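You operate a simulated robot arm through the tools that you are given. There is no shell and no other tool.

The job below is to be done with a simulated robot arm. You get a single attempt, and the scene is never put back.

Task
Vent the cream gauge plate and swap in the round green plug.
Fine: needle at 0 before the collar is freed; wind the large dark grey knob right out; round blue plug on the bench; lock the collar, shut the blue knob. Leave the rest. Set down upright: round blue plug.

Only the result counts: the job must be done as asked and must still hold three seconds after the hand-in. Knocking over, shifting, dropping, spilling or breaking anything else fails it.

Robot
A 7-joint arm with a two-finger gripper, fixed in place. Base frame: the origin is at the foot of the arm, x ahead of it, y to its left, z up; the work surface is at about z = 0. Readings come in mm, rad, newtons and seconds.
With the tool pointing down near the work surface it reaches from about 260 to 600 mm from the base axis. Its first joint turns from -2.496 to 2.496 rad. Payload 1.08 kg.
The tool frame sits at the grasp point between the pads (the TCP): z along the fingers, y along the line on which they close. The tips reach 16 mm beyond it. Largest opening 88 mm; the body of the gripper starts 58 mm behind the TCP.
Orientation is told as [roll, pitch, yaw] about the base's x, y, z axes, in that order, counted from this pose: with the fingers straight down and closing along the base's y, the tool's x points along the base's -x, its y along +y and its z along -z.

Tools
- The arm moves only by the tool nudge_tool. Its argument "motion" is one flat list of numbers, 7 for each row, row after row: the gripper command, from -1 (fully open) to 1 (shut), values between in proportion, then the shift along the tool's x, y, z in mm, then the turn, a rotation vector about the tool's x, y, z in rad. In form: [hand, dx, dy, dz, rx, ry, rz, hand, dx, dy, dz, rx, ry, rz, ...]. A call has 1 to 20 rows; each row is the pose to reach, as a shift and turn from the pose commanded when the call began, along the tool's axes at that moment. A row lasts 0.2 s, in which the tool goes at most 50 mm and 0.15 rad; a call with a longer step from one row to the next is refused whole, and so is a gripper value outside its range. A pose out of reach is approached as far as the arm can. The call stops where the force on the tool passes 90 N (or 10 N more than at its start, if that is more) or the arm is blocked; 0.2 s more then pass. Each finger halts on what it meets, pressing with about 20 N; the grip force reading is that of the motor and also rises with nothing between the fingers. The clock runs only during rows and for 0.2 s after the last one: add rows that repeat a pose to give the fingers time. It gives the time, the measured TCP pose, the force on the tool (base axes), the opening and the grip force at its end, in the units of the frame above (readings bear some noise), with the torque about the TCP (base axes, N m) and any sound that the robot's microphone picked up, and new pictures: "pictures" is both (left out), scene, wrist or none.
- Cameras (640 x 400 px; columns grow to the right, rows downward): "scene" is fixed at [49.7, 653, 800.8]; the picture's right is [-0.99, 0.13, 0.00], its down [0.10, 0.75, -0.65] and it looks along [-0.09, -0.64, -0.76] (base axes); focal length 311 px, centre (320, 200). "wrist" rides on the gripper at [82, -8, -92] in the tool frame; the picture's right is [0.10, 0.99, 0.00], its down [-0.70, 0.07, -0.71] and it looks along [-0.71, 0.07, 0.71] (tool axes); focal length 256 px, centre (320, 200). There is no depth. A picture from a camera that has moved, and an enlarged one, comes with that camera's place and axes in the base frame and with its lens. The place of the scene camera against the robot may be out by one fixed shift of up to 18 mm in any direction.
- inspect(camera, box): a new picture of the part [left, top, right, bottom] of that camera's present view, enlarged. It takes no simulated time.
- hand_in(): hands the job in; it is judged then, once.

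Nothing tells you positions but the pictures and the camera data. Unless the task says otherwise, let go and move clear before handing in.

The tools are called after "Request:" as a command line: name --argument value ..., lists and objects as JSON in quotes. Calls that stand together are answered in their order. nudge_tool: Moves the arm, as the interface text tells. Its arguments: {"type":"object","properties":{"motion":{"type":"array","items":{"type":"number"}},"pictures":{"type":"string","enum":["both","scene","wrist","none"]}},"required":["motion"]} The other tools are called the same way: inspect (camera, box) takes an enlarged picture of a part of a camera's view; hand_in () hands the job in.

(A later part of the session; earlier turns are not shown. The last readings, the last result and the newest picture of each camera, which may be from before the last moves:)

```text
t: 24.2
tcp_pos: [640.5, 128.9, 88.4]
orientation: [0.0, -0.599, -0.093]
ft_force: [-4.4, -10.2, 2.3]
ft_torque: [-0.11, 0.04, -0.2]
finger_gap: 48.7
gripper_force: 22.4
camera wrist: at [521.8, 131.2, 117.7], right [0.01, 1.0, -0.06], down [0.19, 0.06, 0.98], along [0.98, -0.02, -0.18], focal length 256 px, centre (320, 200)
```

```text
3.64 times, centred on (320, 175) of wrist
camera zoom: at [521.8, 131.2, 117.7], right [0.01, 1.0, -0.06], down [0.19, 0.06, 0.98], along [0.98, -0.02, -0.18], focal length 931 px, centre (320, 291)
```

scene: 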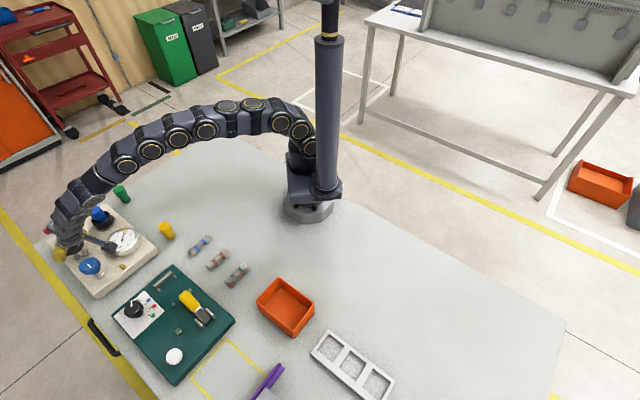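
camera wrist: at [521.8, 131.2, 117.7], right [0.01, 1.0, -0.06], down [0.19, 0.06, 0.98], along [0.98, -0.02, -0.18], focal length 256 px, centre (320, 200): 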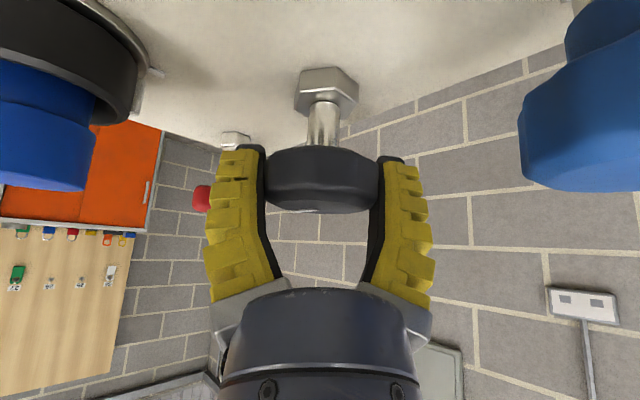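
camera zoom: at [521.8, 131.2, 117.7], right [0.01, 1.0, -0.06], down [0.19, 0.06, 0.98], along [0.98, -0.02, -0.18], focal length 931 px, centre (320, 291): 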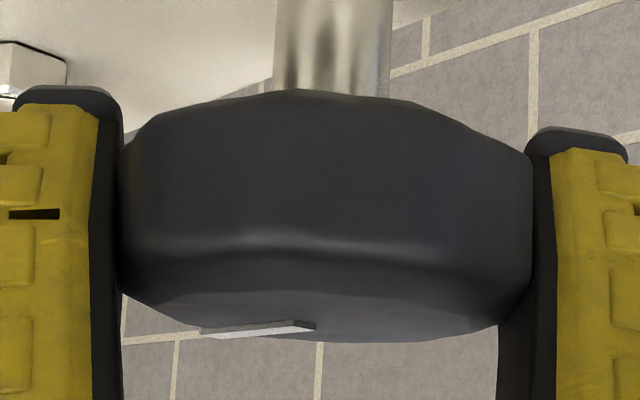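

The knob stayed put while the pads slipped at about 0.2 N·m, so the grey knob is against its anticlockwise stop. I'll check the dial again before going to the blue knob.

Request:
inspect --camera "scene" --box '[100, 220, 150, 260]'

Request:
inspect --camera "scene" --box '[70, 240, 130, 300]'

```text
10.00 times, centred on (125, 240) of scene
camera zoom: at [49.7, 653.0, 800.8], right [-0.99, 0.13, 0.0], down [0.1, 0.75, -0.65], along [-0.09, -0.64, -0.76], focal length 3111 px, centre (2270, -200)
```

zoom: 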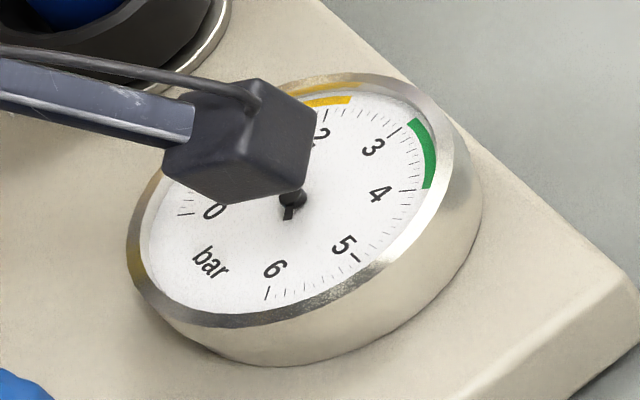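

```text
6.67 times, centred on (100, 270) of scene
camera zoom: at [49.7, 653.0, 800.8], right [-0.99, 0.13, 0.0], down [0.1, 0.75, -0.65], along [-0.09, -0.64, -0.76], focal length 2074 px, centre (1787, -267)
```

zoom: 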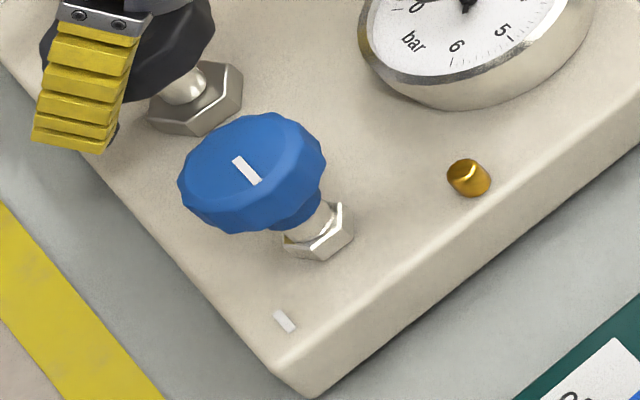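

The grey knob is done for now. I'll release it, lift straight up, and travel to above the blue knob.

Request:
nudge_tool --motion '[-1, 0, 0, 0, 0, 0, 0, -1, 0, 0, 0, 0, 0, 0, -1, -10, 0, -14.6, 0, 0, 0, -1, -20, 0, -29.3, 0, 0, 0, -1, -28.2, 0, -41.3, 0, 0, 0, -1, -13, 16, -52, 0, 0, 0, -1, 2, 32, -63, 0, 0, 0, -1, 17, 48, -74, 0, 0, 0, -1, 31.7, 64.8, -84.7, 0, 0, 0, -1, 31.7, 64.8, -84.7, 0, 0, 0]'

Request:
inspect --camera "scene" --box '[40, 200, 150, 300]'

```text
t: 26.4
tcp_pos: [573.0, 200.2, 139.6]
orientation: [0.002, -0.6, -0.095]
ft_force: [-0.3, -0.5, 0.6]
ft_torque: [-0.02, 0.0, -0.04]
finger_gap: 88.1
gripper_force: 0.1
camera wrist: at [454.4, 202.1, 170.0], right [0.01, 1.0, -0.06], down [0.18, 0.05, 0.98], along [0.98, -0.02, -0.18], focal length 256 px, centre (320, 200)
```

scene: 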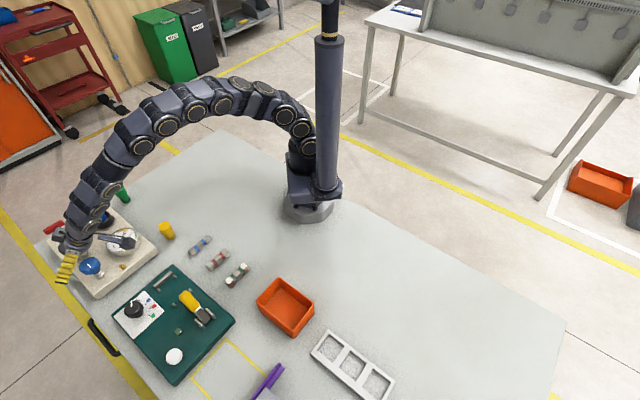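
wrist: 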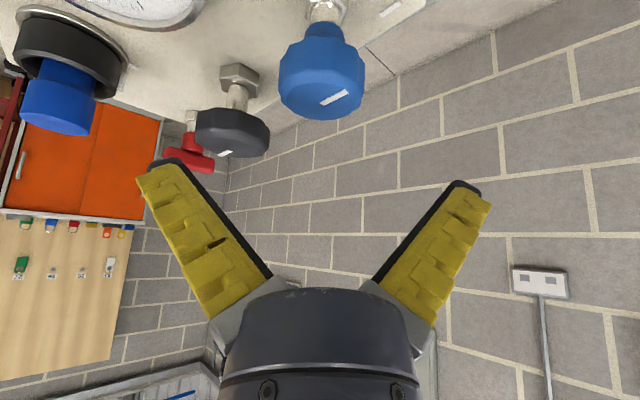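

```text
4.00 times, centred on (95, 250) of scene
camera zoom: at [49.7, 653.0, 800.8], right [-0.99, 0.13, 0.0], down [0.1, 0.75, -0.65], along [-0.09, -0.64, -0.76], focal length 1244 px, centre (1220, 0)
```

zoom: 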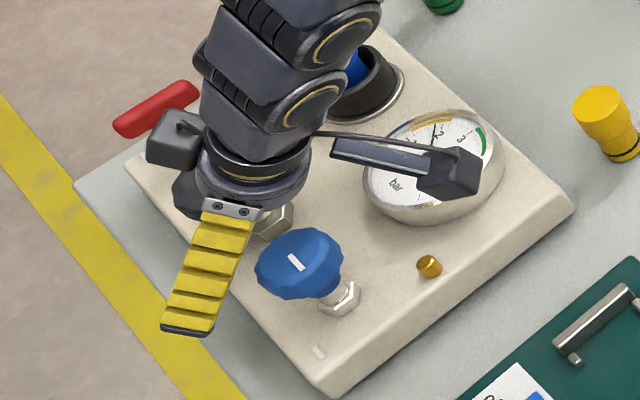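

I'll zoom in to refine the blue knob's centre relative to the tool.

Request:
inspect --camera "wrist" --box '[260, 0, 400, 130]'

```text
3.08 times, centred on (330, 65) of wrist
camera zoom: at [454.4, 202.1, 170.0], right [0.01, 1.0, -0.06], down [0.18, 0.05, 0.98], along [0.98, -0.02, -0.18], focal length 788 px, centre (289, 615)
```

zoom: 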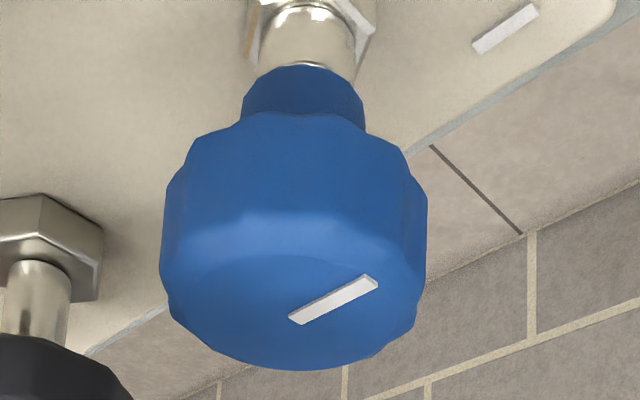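

I've refined the blue knob to (571,197), with its body spanning z of about 82 to 100. I'll lower around it and close.

Request:
nudge_tool --motion '[-1, 7.4, -1.5, 10, 0, 0, 0, -1, 14.8, -3.1, 20, 0, 0, 0, -1, 22, -3.1, 30, 0, 0, 0, -1, 29.5, -3.1, 39.9, 0, 0, 0, -1, 29.5, -3.1, 39.9, 0, 0, 0]' --pictures "wrist"

```text
t: 27.6
tcp_pos: [571.9, 197.0, 91.6]
orientation: [0.001, -0.599, -0.095]
ft_force: [0.3, 0.2, 0.5]
ft_torque: [-0.04, -0.01, 0.02]
finger_gap: 88.1
gripper_force: 0.0
camera wrist: at [452.8, 199.4, 121.0], right [0.01, 1.0, -0.06], down [0.18, 0.05, 0.98], along [0.98, -0.02, -0.18], focal length 256 px, centre (320, 200)
```

wrist: 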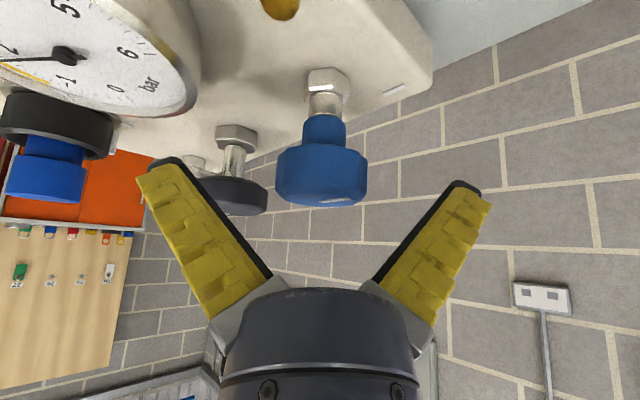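

The blue knob is centred. I'll grip it and turn anticlockwise a little, then watch the needle and listen.

Request:
nudge_tool --motion '[1, 0, 0, 0, 0, 0, 0, 1, 0, 0, 0, 0, 0, 0, 1, 0, 0, 0, 0, 0, 0, 1, 0, 0, 0, -0.056, 0, -0.083, 1, 0, 0, 0, -0.113, 0, -0.165, 1, 0, 0, 0, -0.169, 0, -0.248, 1, 0, 0, 0, -0.226, 0, -0.33, 1, 0, 0, 0, -0.226, 0, -0.33]'

Request:
inspect --camera "scene" --box '[40, 200, 150, 300]'

Request:
inspect --camera "scene" --box '[100, 220, 150, 260]'

Request:
inspect --camera "wrist" --box '[240, 100, 400, 230]'

```text
t: 29.4
tcp_pos: [571.9, 197.6, 90.3]
orientation: [0.002, -0.601, 0.308]
ft_force: [-1.1, 3.3, 8.9]
ft_torque: [0.18, -0.23, -0.06]
finger_gap: 35.2
gripper_force: 22.3
camera wrist: at [461.4, 153.3, 120.5], right [-0.38, 0.92, -0.06], down [0.15, 0.12, 0.98], along [0.91, 0.37, -0.18], focal length 256 px, centre (320, 200)
```

scene: 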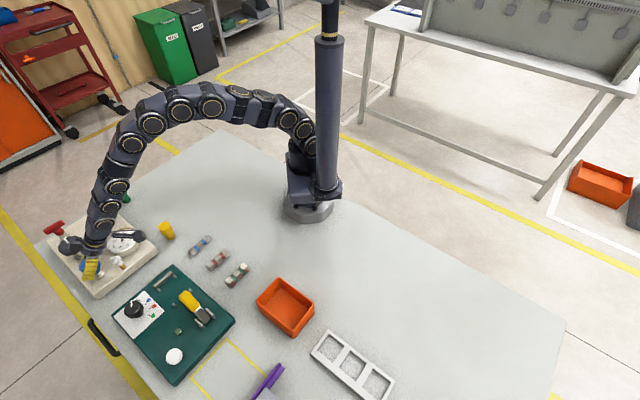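
wrist: 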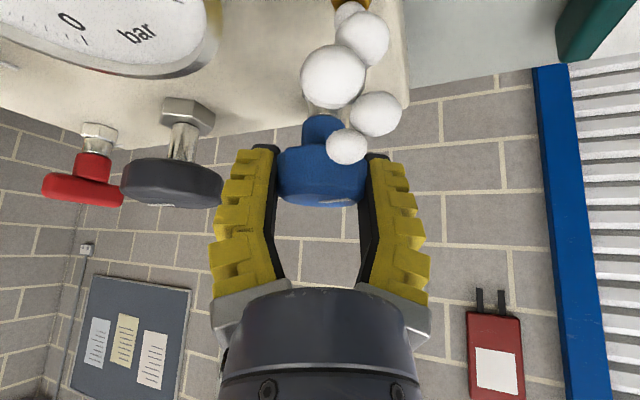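

```text
4.00 times, centred on (95, 250) of scene
camera zoom: at [49.7, 653.0, 800.8], right [-0.99, 0.13, 0.0], down [0.1, 0.75, -0.65], along [-0.09, -0.64, -0.76], focal length 1244 px, centre (1220, 0)
```

zoom: 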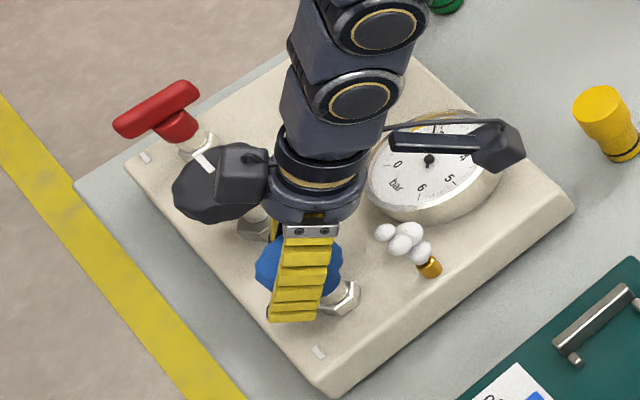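

```text
10.00 times, centred on (125, 240) of scene
camera zoom: at [49.7, 653.0, 800.8], right [-0.99, 0.13, 0.0], down [0.1, 0.75, -0.65], along [-0.09, -0.64, -0.76], focal length 3111 px, centre (2270, -200)
```

zoom: 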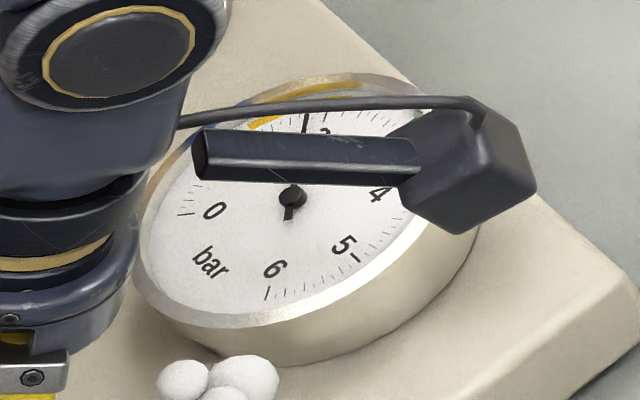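

```text
3.08 times, centred on (320, 165) of wrist
camera zoom: at [461.4, 153.3, 120.5], right [-0.38, 0.92, -0.06], down [0.15, 0.12, 0.98], along [0.91, 0.37, -0.18], focal length 788 px, centre (320, 308)
```

zoom: 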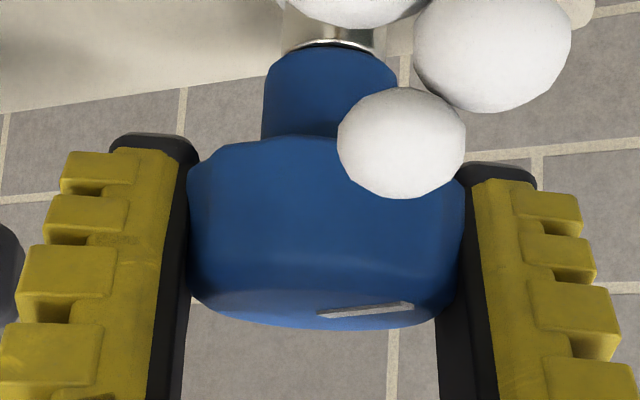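

White puffs are coming from the brass outlet: the blue knob is the bleed and it's venting. I'll open it a bit further, then release and back off to read the needle.

Request:
nudge_tool --motion '[1, 0, 0, 0, -0.056, 0, -0.083, 1, 0, 0, 0, -0.113, 0, -0.165, 1, 0, 0, 0, -0.169, 0, -0.248, 1, 0, 0, 0, -0.226, 0, -0.33, 1, 0, 0, 0, -0.226, 0, -0.33, -0.5, 0, 0, 0, -0.226, 0, -0.33, -0.5, 0, 0, 0, -0.226, 0, -0.33]'

Request:
inspect --camera "scene" --box '[40, 200, 150, 300]'

```text
t: 31.0
tcp_pos: [570.4, 197.5, 89.9]
orientation: [0.001, -0.6, 0.707]
ft_force: [-0.3, -0.2, -0.4]
ft_torque: [0.05, 0.03, 0.0]
finger_gap: 69.4
gripper_force: 2.1
camera wrist: at [486.5, 113.1, 119.7], right [-0.71, 0.7, -0.06], down [0.09, 0.17, 0.98], along [0.7, 0.69, -0.18], focal length 256 px, centre (320, 200)
```

scene: 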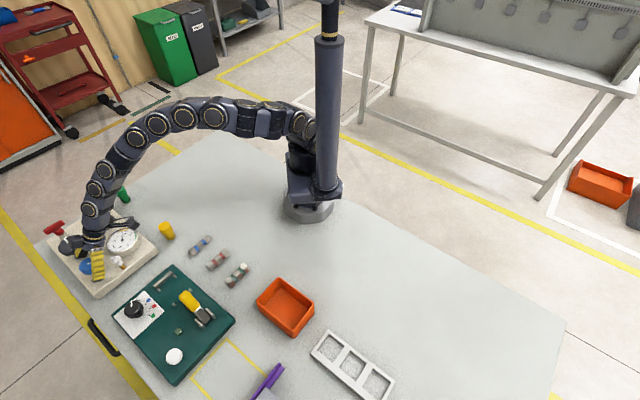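
wrist: 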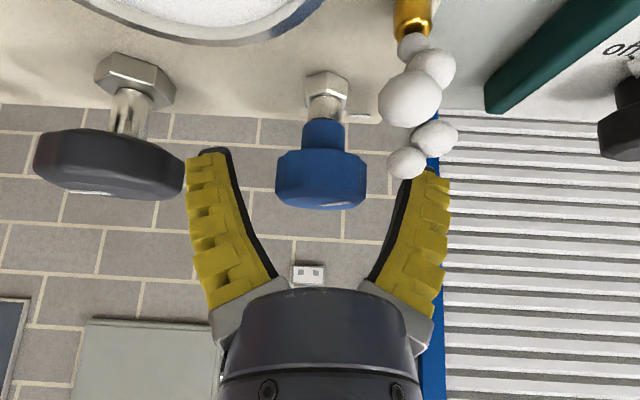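

```text
4.00 times, centred on (95, 250) of scene
camera zoom: at [49.7, 653.0, 800.8], right [-0.99, 0.13, 0.0], down [0.1, 0.75, -0.65], along [-0.09, -0.64, -0.76], focal length 1244 px, centre (1220, 0)
```

zoom: 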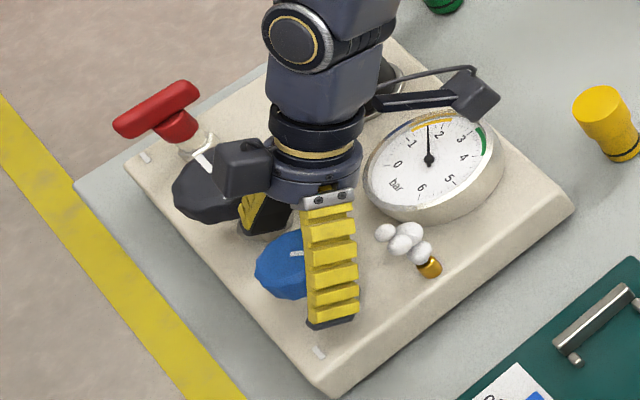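

The needle is dropping. I'll wait here a few seconds while it vents.

Request:
nudge_tool --motion '[-0.5, 0, 0, 0, 0, 0, 0, -0.5, 0, 0, 0, 0, 0, 0, -0.5, 0, 0, 0, 0, 0, 0, -0.5, 0, 0, 0, 0, 0, 0, -0.5, 0, 0, 0, 0, 0, 0, -0.5, 0, 0, 0, 0, 0, 0, -0.5, 0, 0, 0, 0, 0, 0, -0.5, 0, 0, 0, 0, 0, 0, -0.5, 0, 0, 0, 0, 0, 0, -0.5, 0, 0, 0, 0, 0, 0, -0.5, 0, 0, 0, 0, 0, 0, -0.5, 0, 0, 0, 0, 0, 0, -0.5, 0, 0, 0, 0, 0, 0, -0.5, 0, 0, 0, 0, 0, 0, -0.5, 0, 0, 0, 0, 0, 0, -0.5, 0, 0, 0, 0, 0, 0, -0.5, 0, 0, 0, 0, 0, 0, -0.5, 0, 0, 0, 0, 0, 0, -0.5, 0, 0, 0, 0, 0, 0, -0.5, 0, 0, 0, 0, 0, 0]' --pictures "none"

Request:
inspect --camera "scene" --box '[85, 215, 165, 275]'

```text
t: 35.2
tcp_pos: [571.5, 197.8, 90.4]
orientation: [0.001, -0.599, 0.706]
ft_force: [0.6, 0.0, 0.2]
ft_torque: [0.01, 0.02, 0.0]
finger_gap: 69.4
gripper_force: 2.4
```

```text
6.67 times, centred on (125, 245) of scene
camera zoom: at [49.7, 653.0, 800.8], right [-0.99, 0.13, 0.0], down [0.1, 0.75, -0.65], along [-0.09, -0.64, -0.76], focal length 2074 px, centre (1620, -100)
```

zoom: 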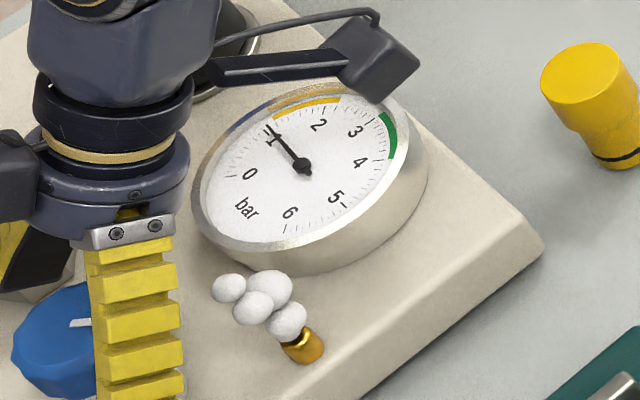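

The needle is at about 1.0 and falling. I'll lift off the blue knob, then move over to the collar while it keeps venting.

Request:
nudge_tool --motion '[-0.5, -8.5, 0, -12.4, 0, 0, 0, -0.5, -17, 0, -24.8, 0, 0, 0, -0.5, -25.4, 0, -37.1, 0, 0, 0, -0.5, -33.9, 0, -49.5, 0, 0, 0, -0.5, -33.9, 0, -49.5, 0, 0, 0]' --pictures "none"

Request:
nudge_tool --motion '[-1, 11.5, -26.5, -7.8, 0.051, 0.0401, 0.0991, -1, 22.9, -53.1, -15.7, 0.1019, 0.0801, 0.1983, -1, 34.4, -79.6, -23.5, 0.1529, 0.1202, 0.2974, -1, 45.9, -106.1, -31.4, 0.2039, 0.1603, 0.3965, -1, 57.3, -132.7, -39.2, 0.2548, 0.2003, 0.4957, -1, 68.8, -159.2, -47.1, 0.3058, 0.2404, 0.5948, -1, 68.8, -159.2, -47.1, 0.3058, 0.2404, 0.5948, -1, 68.8, -159.2, -47.1, 0.3058, 0.2404, 0.5948]'

Request:
inspect --camera "scene" --box '[40, 195, 160, 295]'

```text
t: 36.4
tcp_pos: [571.4, 197.7, 151.2]
orientation: [-0.001, -0.599, 0.706]
ft_force: [-0.6, 0.9, -0.5]
ft_torque: [-0.02, 0.02, -0.02]
finger_gap: 69.4
gripper_force: 2.2
```

```text
t: 38.2
tcp_pos: [610.0, 25.2, 149.8]
orientation: [0.002, -0.35, 0.039]
ft_force: [0.3, 0.8, 0.3]
ft_torque: [0.0, -0.01, 0.01]
finger_gap: 87.9
gripper_force: 0.1
camera wrist: at [503.8, 11.5, 208.6], right [-0.14, 0.99, -0.03], down [0.41, 0.09, 0.91], along [0.9, 0.11, -0.42], focal length 256 px, centre (320, 200)
```

scene: 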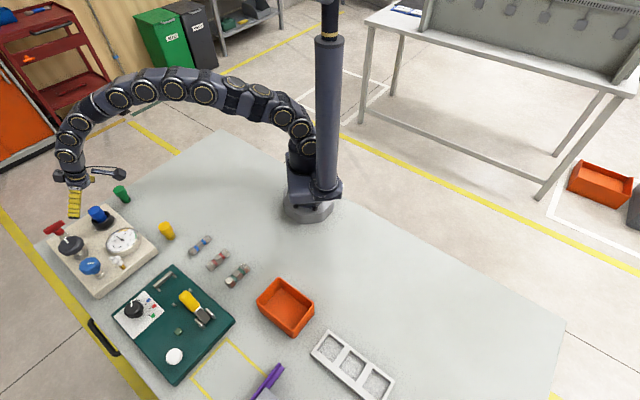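
wrist: 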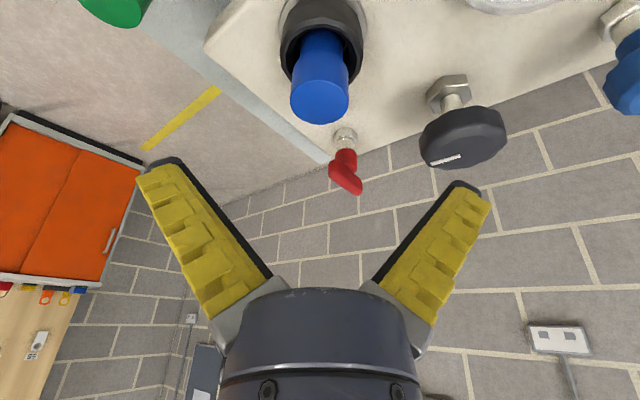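

```text
4.00 times, centred on (100, 245) of scene
camera zoom: at [49.7, 653.0, 800.8], right [-0.99, 0.13, 0.0], down [0.1, 0.75, -0.65], along [-0.09, -0.64, -0.76], focal length 1244 px, centre (1200, 20)
```

zoom: 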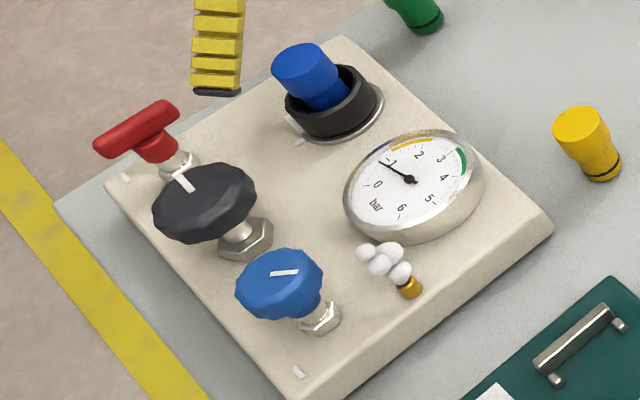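

The needle is at about 0.75 and still venting. While waiting I'll refine the plug and collar positions from this view.

Request:
inspect --camera "wrist" --box '[240, 0, 400, 130]'

Request:
inspect --camera "scene" --box '[75, 195, 125, 235]'

```text
3.08 times, centred on (320, 65) of wrist
camera zoom: at [503.8, 11.5, 208.6], right [-0.14, 0.99, -0.03], down [0.41, 0.09, 0.91], along [0.9, 0.11, -0.42], focal length 788 px, centre (320, 615)
```

zoom: 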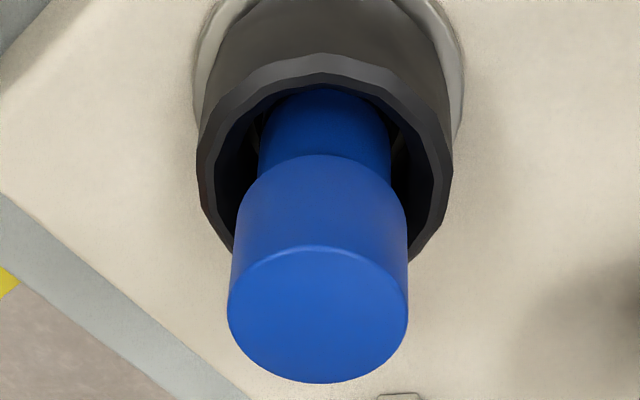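

```text
10.00 times, centred on (100, 215) of scene
camera zoom: at [49.7, 653.0, 800.8], right [-0.99, 0.13, 0.0], down [0.1, 0.75, -0.65], along [-0.09, -0.64, -0.76], focal length 3111 px, centre (2520, 50)
```

zoom: 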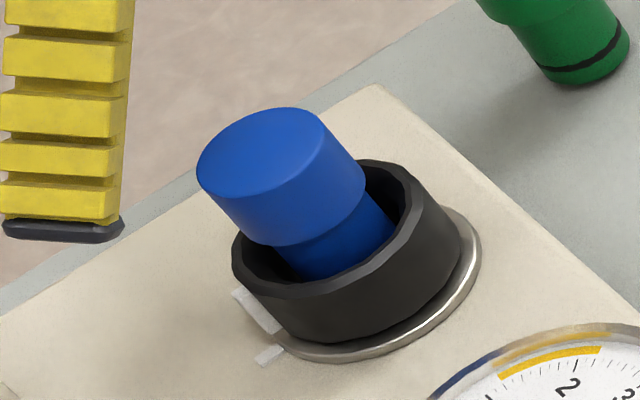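

The collar is centred at about (611,22), 53 mm across, with its rim at z of about 55. I'll wait for the needle to reach zero before touching it.

Request:
nudge_tool --motion '[-1, 0, 0, 0, 0, 0, 0, -1, 0, 0, 0, 0, 0, 0, -1, 0, 0, 0, 0, 0, 0, -1, 0, 0, 0, 0, 0, 0, -1, 0, 0, 0, 0, 0, 0, -1, 0, 0, 0, 0, 0, 0, -1, 0, 0, 0, 0, 0, 0, -1, 0, 0, 0, 0, 0, 0, -1, 0, 0, 0, 0, 0, 0, -1, 0, 0, 0, 0, 0, 0, -1, 0, 0, 0, 0, 0, 0, -1, 0, 0, 0, 0, 0, 0, -1, 0, 0, 0, 0, 0, 0, -1, 0, 0, 0, 0, 0, 0, -1, 0, 0, 0, 0, 0, 0, -1, 0, 0, 0, 0, 0, 0, -1, 0, 0, 0, 0, 0, 0, -1, 0, 0, 0, 0, 0, 0, -1, 0, 0, 0, 0, 0, 0, -1, 0, 0, 0, 0, 0, 0]' --pictures "none"

Request:
nudge_tool --motion '[-1, 0, 0, 0, 0, 0, 0, -1, 0, 0, 0, 0, 0, 0, -1, 0, 0, 0, 0, 0, 0, -1, 0, 0, 0, 0, 0, 0, -1, 0, 0, 0, 0, 0, 0, -1, 0, 0, 0, 0, 0, 0, -1, 0, 0, 0, 0, 0, 0, -1, 0, 0, 0, 0, 0, 0, -1, 0, 0, 0, 0, 0, 0, -1, 0, 0, 0, 0, 0, 0, -1, 0, 0, 0, 0, 0, 0, -1, 0, 0, 0, 0, 0, 0, -1, 0, 0, 0, 0, 0, 0, -1, 0, 0, 0, 0, 0, 0, -1, 0, 0, 0, 0, 0, 0, -1, 0, 0, 0, 0, 0, 0, -1, 0, 0, 0, 0, 0, 0, -1, 0, 0, 0, 0, 0, 0, -1, 0, 0, 0, 0, 0, 0, -1, 0, 0, 0, 0, 0, 0]' --pictures "none"

Request:
inspect --camera "scene" --box '[100, 220, 150, 260]'

```text
t: 42.4
tcp_pos: [610.7, 24.6, 148.9]
orientation: [0.001, -0.347, 0.042]
ft_force: [0.0, 0.4, 0.2]
ft_torque: [0.02, -0.01, 0.01]
finger_gap: 87.8
gripper_force: 0.0
```

```text
t: 46.6
tcp_pos: [610.2, 25.1, 150.5]
orientation: [0.002, -0.349, 0.041]
ft_force: [-1.5, -0.1, 0.5]
ft_torque: [0.02, 0.01, -0.01]
finger_gap: 88.1
gripper_force: 0.0
```

```text
10.00 times, centred on (125, 240) of scene
camera zoom: at [49.7, 653.0, 800.8], right [-0.99, 0.13, 0.0], down [0.1, 0.75, -0.65], along [-0.09, -0.64, -0.76], focal length 3111 px, centre (2270, -200)
```

zoom: 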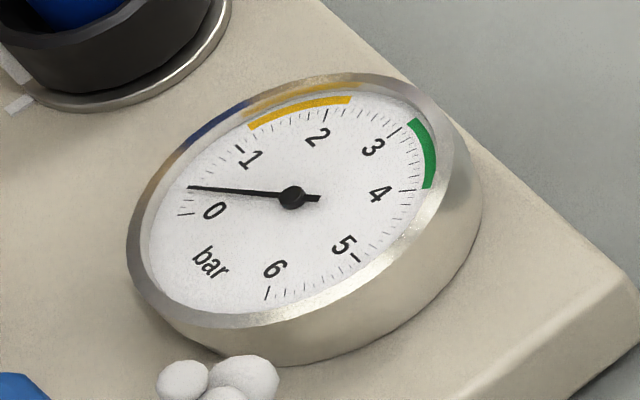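

The needle is at about 0.3, so I'll keep waiting.

Request:
nudge_tool --motion '[-1, 0, 0, 0, 0, 0, 0, -1, 0, 0, 0, 0, 0, 0, -1, 0, 0, 0, 0, 0, 0, -1, 0, 0, 0, 0, 0, 0, -1, 0, 0, 0, 0, 0, 0, -1, 0, 0, 0, 0, 0, 0, -1, 0, 0, 0, 0, 0, 0, -1, 0, 0, 0, 0, 0, 0, -1, 0, 0, 0, 0, 0, 0, -1, 0, 0, 0, 0, 0, 0, -1, 0, 0, 0, 0, 0, 0, -1, 0, 0, 0, 0, 0, 0, -1, 0, 0, 0, 0, 0, 0, -1, 0, 0, 0, 0, 0, 0, -1, 0, 0, 0, 0, 0, 0, -1, 0, 0, 0, 0, 0, 0, -1, 0, 0, 0, 0, 0, 0, -1, 0, 0, 0, 0, 0, 0, -1, 0, 0, 0, 0, 0, 0, -1, 0, 0, 0, 0, 0, 0]' --pictures "none"

Request:
nudge_tool --motion '[-1, 0, 0, 0, 0, 0, 0, -1, 0, 0, 0, 0, 0, 0, -1, 0, 0, 0, 0, 0, 0, -1, 0, 0, 0, 0, 0, 0, -1, 0, 0, 0, 0, 0, 0, -1, 0, 0, 0, 0, 0, 0, -1, 0, 0, 0, 0, 0, 0, -1, 0, 0, 0, 0, 0, 0, -1, 0, 0, 0, 0, 0, 0, -1, 0, 0, 0, 0, 0, 0, -1, 0, 0, 0, 0, 0, 0, -1, 0, 0, 0, 0, 0, 0, -1, 0, 0, 0, 0, 0, 0, -1, 0, 0, 0, 0, 0, 0, -1, 0, 0, 0, 0, 0, 0, -1, 0, 0, 0, 0, 0, 0, -1, 0, 0, 0, 0, 0, 0, -1, 0, 0, 0, 0, 0, 0, -1, 0, 0, 0, 0, 0, 0, -1, 0, 0, 0, 0, 0, 0]' --pictures "none"

Request:
nudge_tool --motion '[-1, 0, 0, 0, 0, 0, 0, -1, 0, 0, 0, 0, 0, 0, -1, 0, 0, 0, 0, 0, 0, -1, 0, 0, 0, 0, 0, 0, -1, 0, 0, 0, 0, 0, 0, -1, 0, 0, 0, 0, 0, 0, -1, 0, 0, 0, 0, 0, 0, -1, 0, 0, 0, 0, 0, 0, -1, 0, 0, 0, 0, 0, 0, -1, 0, 0, 0, 0, 0, 0, -1, 0, 0, 0, 0, 0, 0, -1, 0, 0, 0, 0, 0, 0, -1, 0, 0, 0, 0, 0, 0, -1, 0, 0, 0, 0, 0, 0, -1, 0, 0, 0, 0, 0, 0, -1, 0, 0, 0, 0, 0, 0, -1, 0, 0, 0, 0, 0, 0, -1, 0, 0, 0, 0, 0, 0, -1, 0, 0, 0, 0, 0, 0, -1, 0, 0, 0, 0, 0, 0]' --pictures "none"

Request:
inspect --camera "scene" --box '[100, 220, 150, 260]'

```text
t: 50.8
tcp_pos: [610.2, 25.7, 149.6]
orientation: [0.002, -0.348, 0.04]
ft_force: [0.3, -0.6, 0.0]
ft_torque: [-0.05, 0.01, 0.02]
finger_gap: 88.4
gripper_force: 0.1
```

```text
t: 55.0
tcp_pos: [610.9, 24.5, 150.0]
orientation: [0.003, -0.348, 0.038]
ft_force: [0.4, -0.3, 0.0]
ft_torque: [0.01, 0.02, 0.02]
finger_gap: 88.0
gripper_force: 0.1
```

```text
t: 59.2
tcp_pos: [610.0, 25.1, 151.2]
orientation: [0.002, -0.35, 0.04]
ft_force: [0.2, 0.9, -0.5]
ft_torque: [-0.01, -0.03, 0.03]
finger_gap: 88.0
gripper_force: 0.0
```

```text
10.00 times, centred on (125, 240) of scene
camera zoom: at [49.7, 653.0, 800.8], right [-0.99, 0.13, 0.0], down [0.1, 0.75, -0.65], along [-0.09, -0.64, -0.76], focal length 3111 px, centre (2270, -200)
```

zoom: 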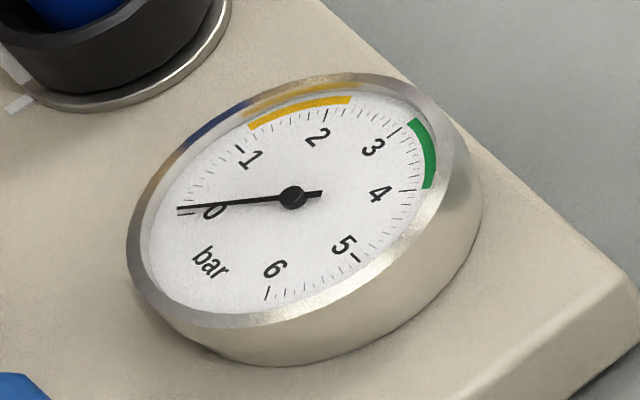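

The needle is practically at 0 and the puffs have stopped. I'll use the last seconds of venting to lower the open fingers around the collar without touching it.

Request:
nudge_tool --motion '[-1, -0.8, -3, 0.3, 0.0389, 0, 0.1065, -1, -0.8, -3, 0.3, 0.0777, 0, 0.213, -1, -0.8, -3, 0.3, 0.1166, 0, 0.3194, -1, 6, -3, 18.7, 0.1166, 0, 0.3194, -1, 13, -3, 37.5, 0.1166, 0, 0.3194, -1, 19, -3, 56.2, 0.1166, 0, 0.3194, -1, 26, -3, 75, 0.1166, 0, 0.3194, -1, 31.4, -3, 88.6, 0.1166, 0, 0.3194, -1, 31.4, -3, 88.6, 0.1166, 0, 0.3194, -1, 31.4, -3, 88.6, 0.1166, 0, 0.3194]'

Request:
inspect --camera "wrist" --box '[220, 60, 420, 240]'

Request:
inspect --camera "scene" --box '[60, 190, 140, 250]'

```text
t: 61.4
tcp_pos: [611.9, 19.4, 55.3]
orientation: [0.002, -0.349, -0.302]
ft_force: [-0.8, -0.1, -0.1]
ft_torque: [-0.05, -0.02, -0.01]
finger_gap: 87.7
gripper_force: 0.1
camera wrist: at [507.8, 43.4, 114.5], right [0.2, 0.98, -0.03], down [0.42, -0.05, 0.91], along [0.89, -0.2, -0.42], focal length 256 px, centre (320, 200)
```

scene: 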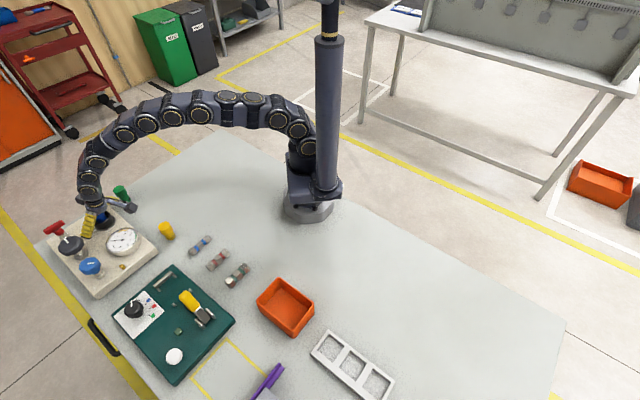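
wrist: 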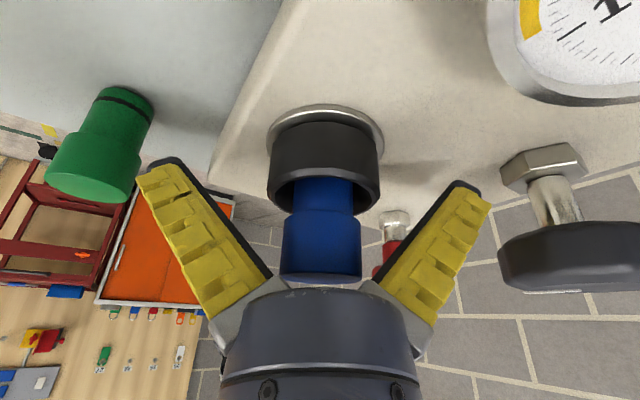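

```text
2.22 times, centred on (320, 150) of wrist
camera zoom: at [507.8, 43.4, 114.5], right [0.2, 0.98, -0.03], down [0.42, -0.05, 0.91], along [0.89, -0.2, -0.42], focal length 569 px, centre (320, 311)
```

zoom: 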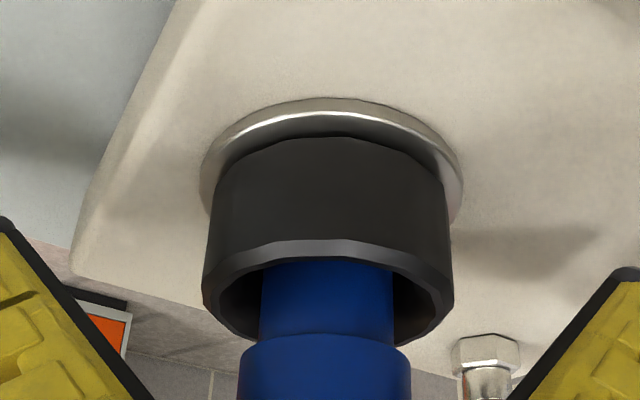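

```text
6.67 times, centred on (100, 220) of scene
camera zoom: at [49.7, 653.0, 800.8], right [-0.99, 0.13, 0.0], down [0.1, 0.75, -0.65], along [-0.09, -0.64, -0.76], focal length 2074 px, centre (1787, 67)
```

zoom: 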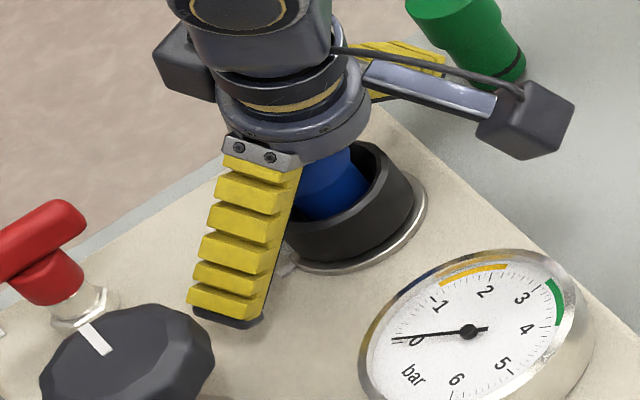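

The needle sits at 0 and the collar is centred between the fingers. I'll wait a bit more, lower a few mm and grip the collar.

Request:
nudge_tool --motion '[-1, 0, 0, 0, 0, 0, 0, -1, 0, 0, 0, 0, 0, 0, -1, 0, 0, 0, 0, 0, 0, -1, 0, 0, 0, 0, 0, 0, -1, 0, 0, 0, 0, 0, 0, -1, 0, 0, 0, 0, 0, 0, -1, 0, 0, 0, 0, 0, 0, -1, 0, 0, 0, 0, 0, 0, -1, 0, 0, 0, 0, 0, 0, -1, 0, 0, 0, 0, 0, 0, -1, 0, 0, 0, 0, 0, 0, -1, 0, 0, 0, 0, 0, 0, -1, 0.3, 0, 3, 0, 0, 0, -1, 0.65, 0, 6.1, 0, 0, 0, -1, 0.65, 0, 6.1, 0, 0, 0, 1, 0.65, 0, 6.1, 0, 0, 0, 1, 0.65, 0, 6.1, 0, 0, 0, 1, 0.65, 0, 6.1, 0, 0, 0, 1, 0.65, 0, 6.1, 0, 0, 0]'

Request:
inspect --camera "scene" --box '[100, 220, 150, 260]'

Request:
inspect --camera "wrist" --box '[220, 60, 420, 240]'

```text
t: 65.4
tcp_pos: [616.0, 20.2, 52.6]
orientation: [0.005, -0.356, -0.301]
ft_force: [-1.7, 6.1, 21.3]
ft_torque: [0.02, 0.19, 0.04]
finger_gap: 48.1
gripper_force: 20.2
camera wrist: at [510.3, 43.8, 110.2], right [0.2, 0.98, -0.03], down [0.41, -0.05, 0.91], along [0.89, -0.2, -0.42], focal length 256 px, centre (320, 200)
```

scene: 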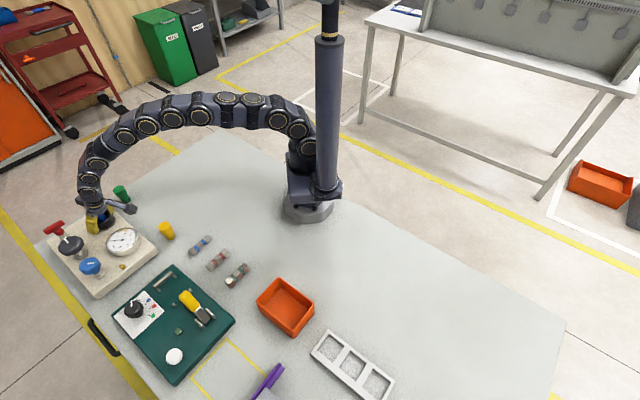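
wrist: 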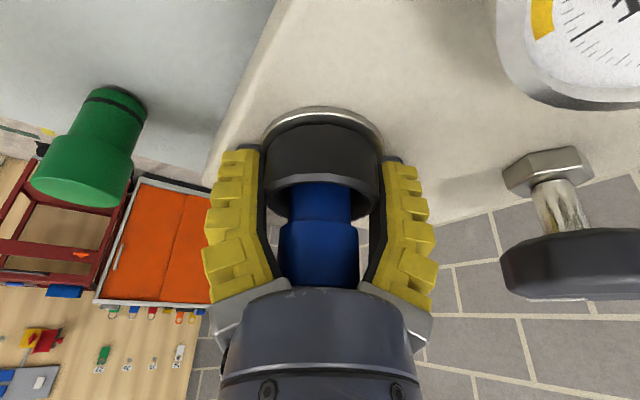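

```text
10.00 times, centred on (125, 240) of scene
camera zoom: at [49.7, 653.0, 800.8], right [-0.99, 0.13, 0.0], down [0.1, 0.75, -0.65], along [-0.09, -0.64, -0.76], focal length 3111 px, centre (2270, -200)
```

zoom: 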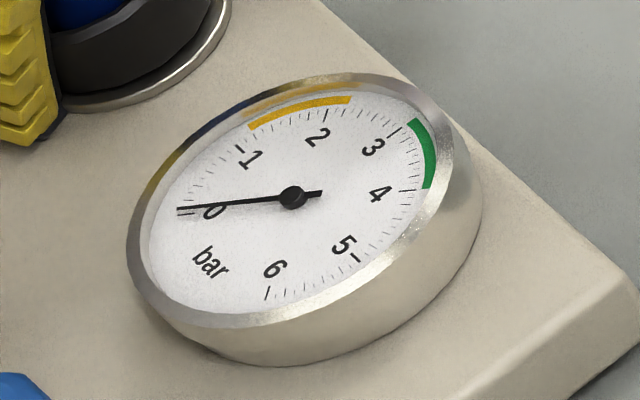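

```text
2.22 times, centred on (320, 150) of wrist
camera zoom: at [510.3, 43.8, 110.2], right [0.2, 0.98, -0.03], down [0.41, -0.05, 0.91], along [0.89, -0.2, -0.42], focal length 569 px, centre (320, 311)
```

zoom: 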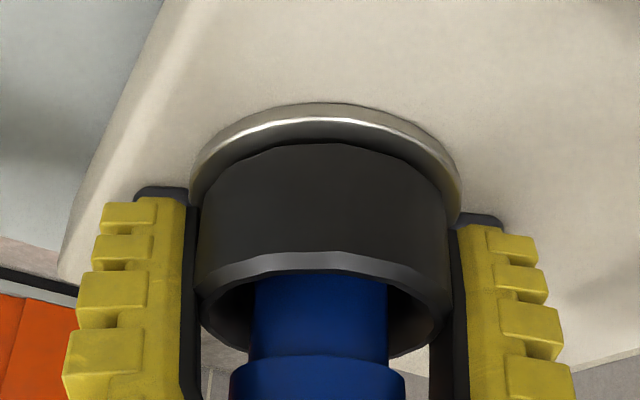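

The fingertips are resting on something, with 21 N upward on the tool. I'll open, raise 4 mm, and regrip so the collar isn't pressed down.

Request:
nudge_tool --motion '[-0.5, 0, 0, 0, 0, 0, 0, -0.5, -0.7, 0, -1.9, 0, 0, 0, -0.5, -1.37, 0, -3.76, 0, 0, 0, -0.5, -1.37, 0, -3.76, 0, 0, 0]' --pictures "wrist"

Request:
nudge_tool --motion '[1, 0, 0, 0, 0, 0, 0, 1, 0, 0, 0, 0, 0, 0, 1, 0, 0, 0, 0, 0, 0]'

```text
t: 66.4
tcp_pos: [613.3, 19.5, 54.0]
orientation: [-0.001, -0.35, -0.299]
ft_force: [-0.7, -0.1, 1.1]
ft_torque: [0.03, -0.03, 0.0]
finger_gap: 69.4
gripper_force: 2.8
camera wrist: at [509.3, 43.5, 112.9], right [0.2, 0.98, -0.03], down [0.42, -0.05, 0.91], along [0.89, -0.2, -0.42], focal length 256 px, centre (320, 200)
```

wrist: 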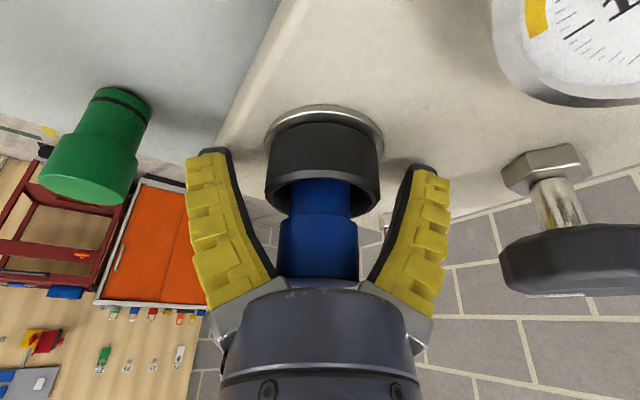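

```text
t: 67.2
tcp_pos: [615.4, 21.1, 55.3]
orientation: [0.002, -0.352, -0.301]
ft_force: [-2.6, 5.6, 6.9]
ft_torque: [0.11, 0.11, -0.07]
finger_gap: 46.6
gripper_force: 22.2
camera wrist: at [509.5, 44.1, 113.4], right [0.2, 0.98, -0.03], down [0.42, -0.05, 0.91], along [0.89, -0.2, -0.42], focal length 256 px, centre (320, 200)
```

scene: 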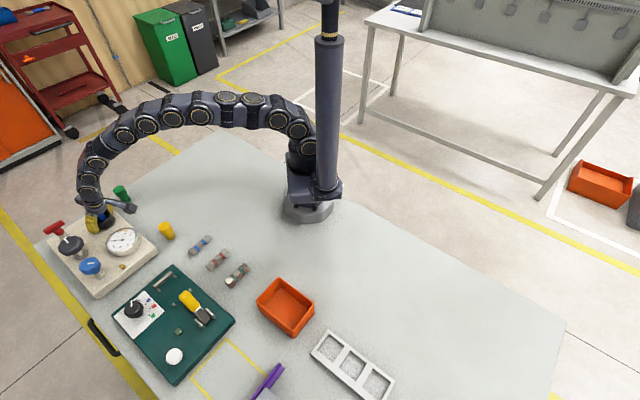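
wrist: 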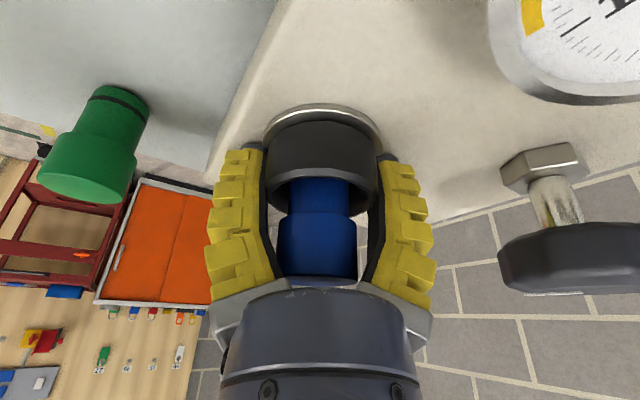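

I have a grip with light force, but the tool is about 2 mm off the collar axis. I'll recentre before turning.

Request:
nudge_tool --motion '[-0.3, 0, 0, 0, 0, 0, 0, -0.3, 2.4, 1.6, -0.9, 0, 0, 0, -0.3, 2.4, 1.6, -0.9, 0, 0, 0, 1, 2.4, 1.6, -0.9, 0, 0, 0, 1, 2.4, 1.6, -0.9, 0, 0, 0, 1, 2.4, 1.6, -0.9, 0, 0, 0]' --pictures "wrist"

```text
t: 68.6
tcp_pos: [611.4, 22.1, 54.5]
orientation: [0.0, -0.351, -0.3]
ft_force: [-8.3, -2.1, 7.3]
ft_torque: [-0.06, 0.11, -0.14]
finger_gap: 46.8
gripper_force: 22.2
camera wrist: at [506.9, 45.4, 113.1], right [0.2, 0.98, -0.03], down [0.42, -0.05, 0.91], along [0.89, -0.2, -0.42], focal length 256 px, centre (320, 200)
```

wrist: 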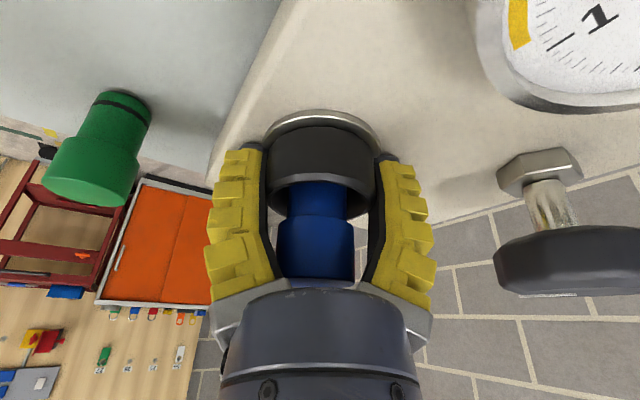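

Now I turn the collar anticlockwise 0.4 rad and check the mark and the torque.

Request:
nudge_tool --motion '[1, 0, 0, 0, -0.0342, 0, -0.094, 1, 0, 0, 0, -0.0684, 0, -0.188, 1, 0, 0, 0, -0.1026, 0, -0.2819, 1, 0, 0, 0, -0.1368, 0, -0.3759]'

Request:
inspect --camera "scene" --box '[70, 195, 130, 240]'

Request:
inspect --camera "wrist" --box '[220, 60, 420, 240]'

```text
t: 69.6
tcp_pos: [612.9, 22.2, 56.2]
orientation: [0.0, -0.354, 0.103]
ft_force: [3.5, -0.5, 14.6]
ft_torque: [-0.08, 0.1, -0.11]
finger_gap: 45.8
gripper_force: 21.7
camera wrist: at [506.6, 2.6, 114.0], right [-0.2, 0.98, -0.04], down [0.4, 0.11, 0.91], along [0.89, 0.17, -0.42], focal length 256 px, centre (320, 200)
```

scene: 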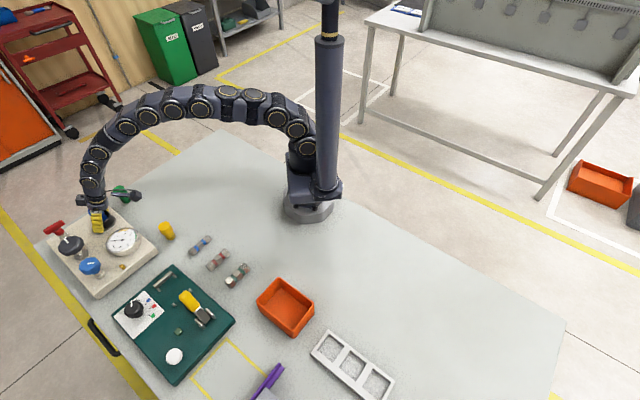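
wrist: 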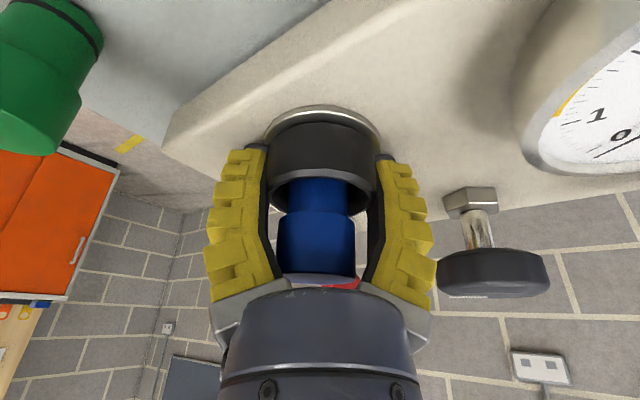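

```text
8.89 times, centred on (100, 218) of scene
camera zoom: at [49.7, 653.0, 800.8], right [-0.99, 0.13, 0.0], down [0.1, 0.75, -0.65], along [-0.09, -0.64, -0.76], focal length 2766 px, centre (2276, 44)
```

zoom: 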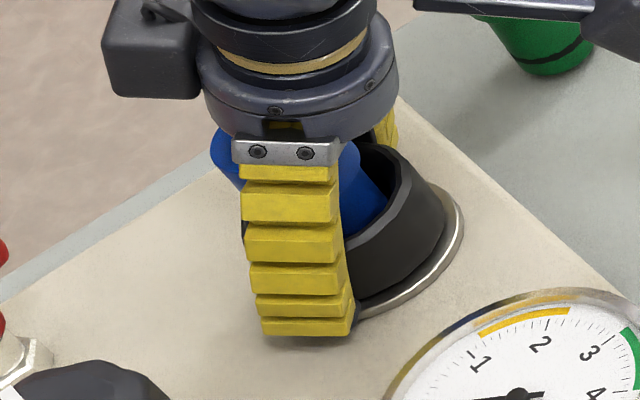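

```text
2.22 times, centred on (320, 150) of wrist
camera zoom: at [506.6, 2.6, 114.0], right [-0.2, 0.98, -0.04], down [0.4, 0.11, 0.91], along [0.89, 0.17, -0.42], focal length 569 px, centre (320, 311)
```

zoom: 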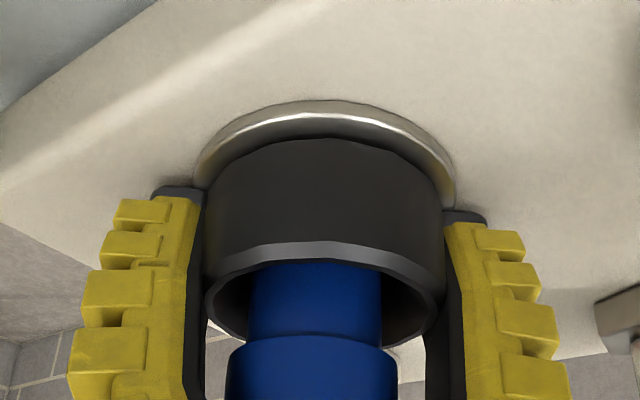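

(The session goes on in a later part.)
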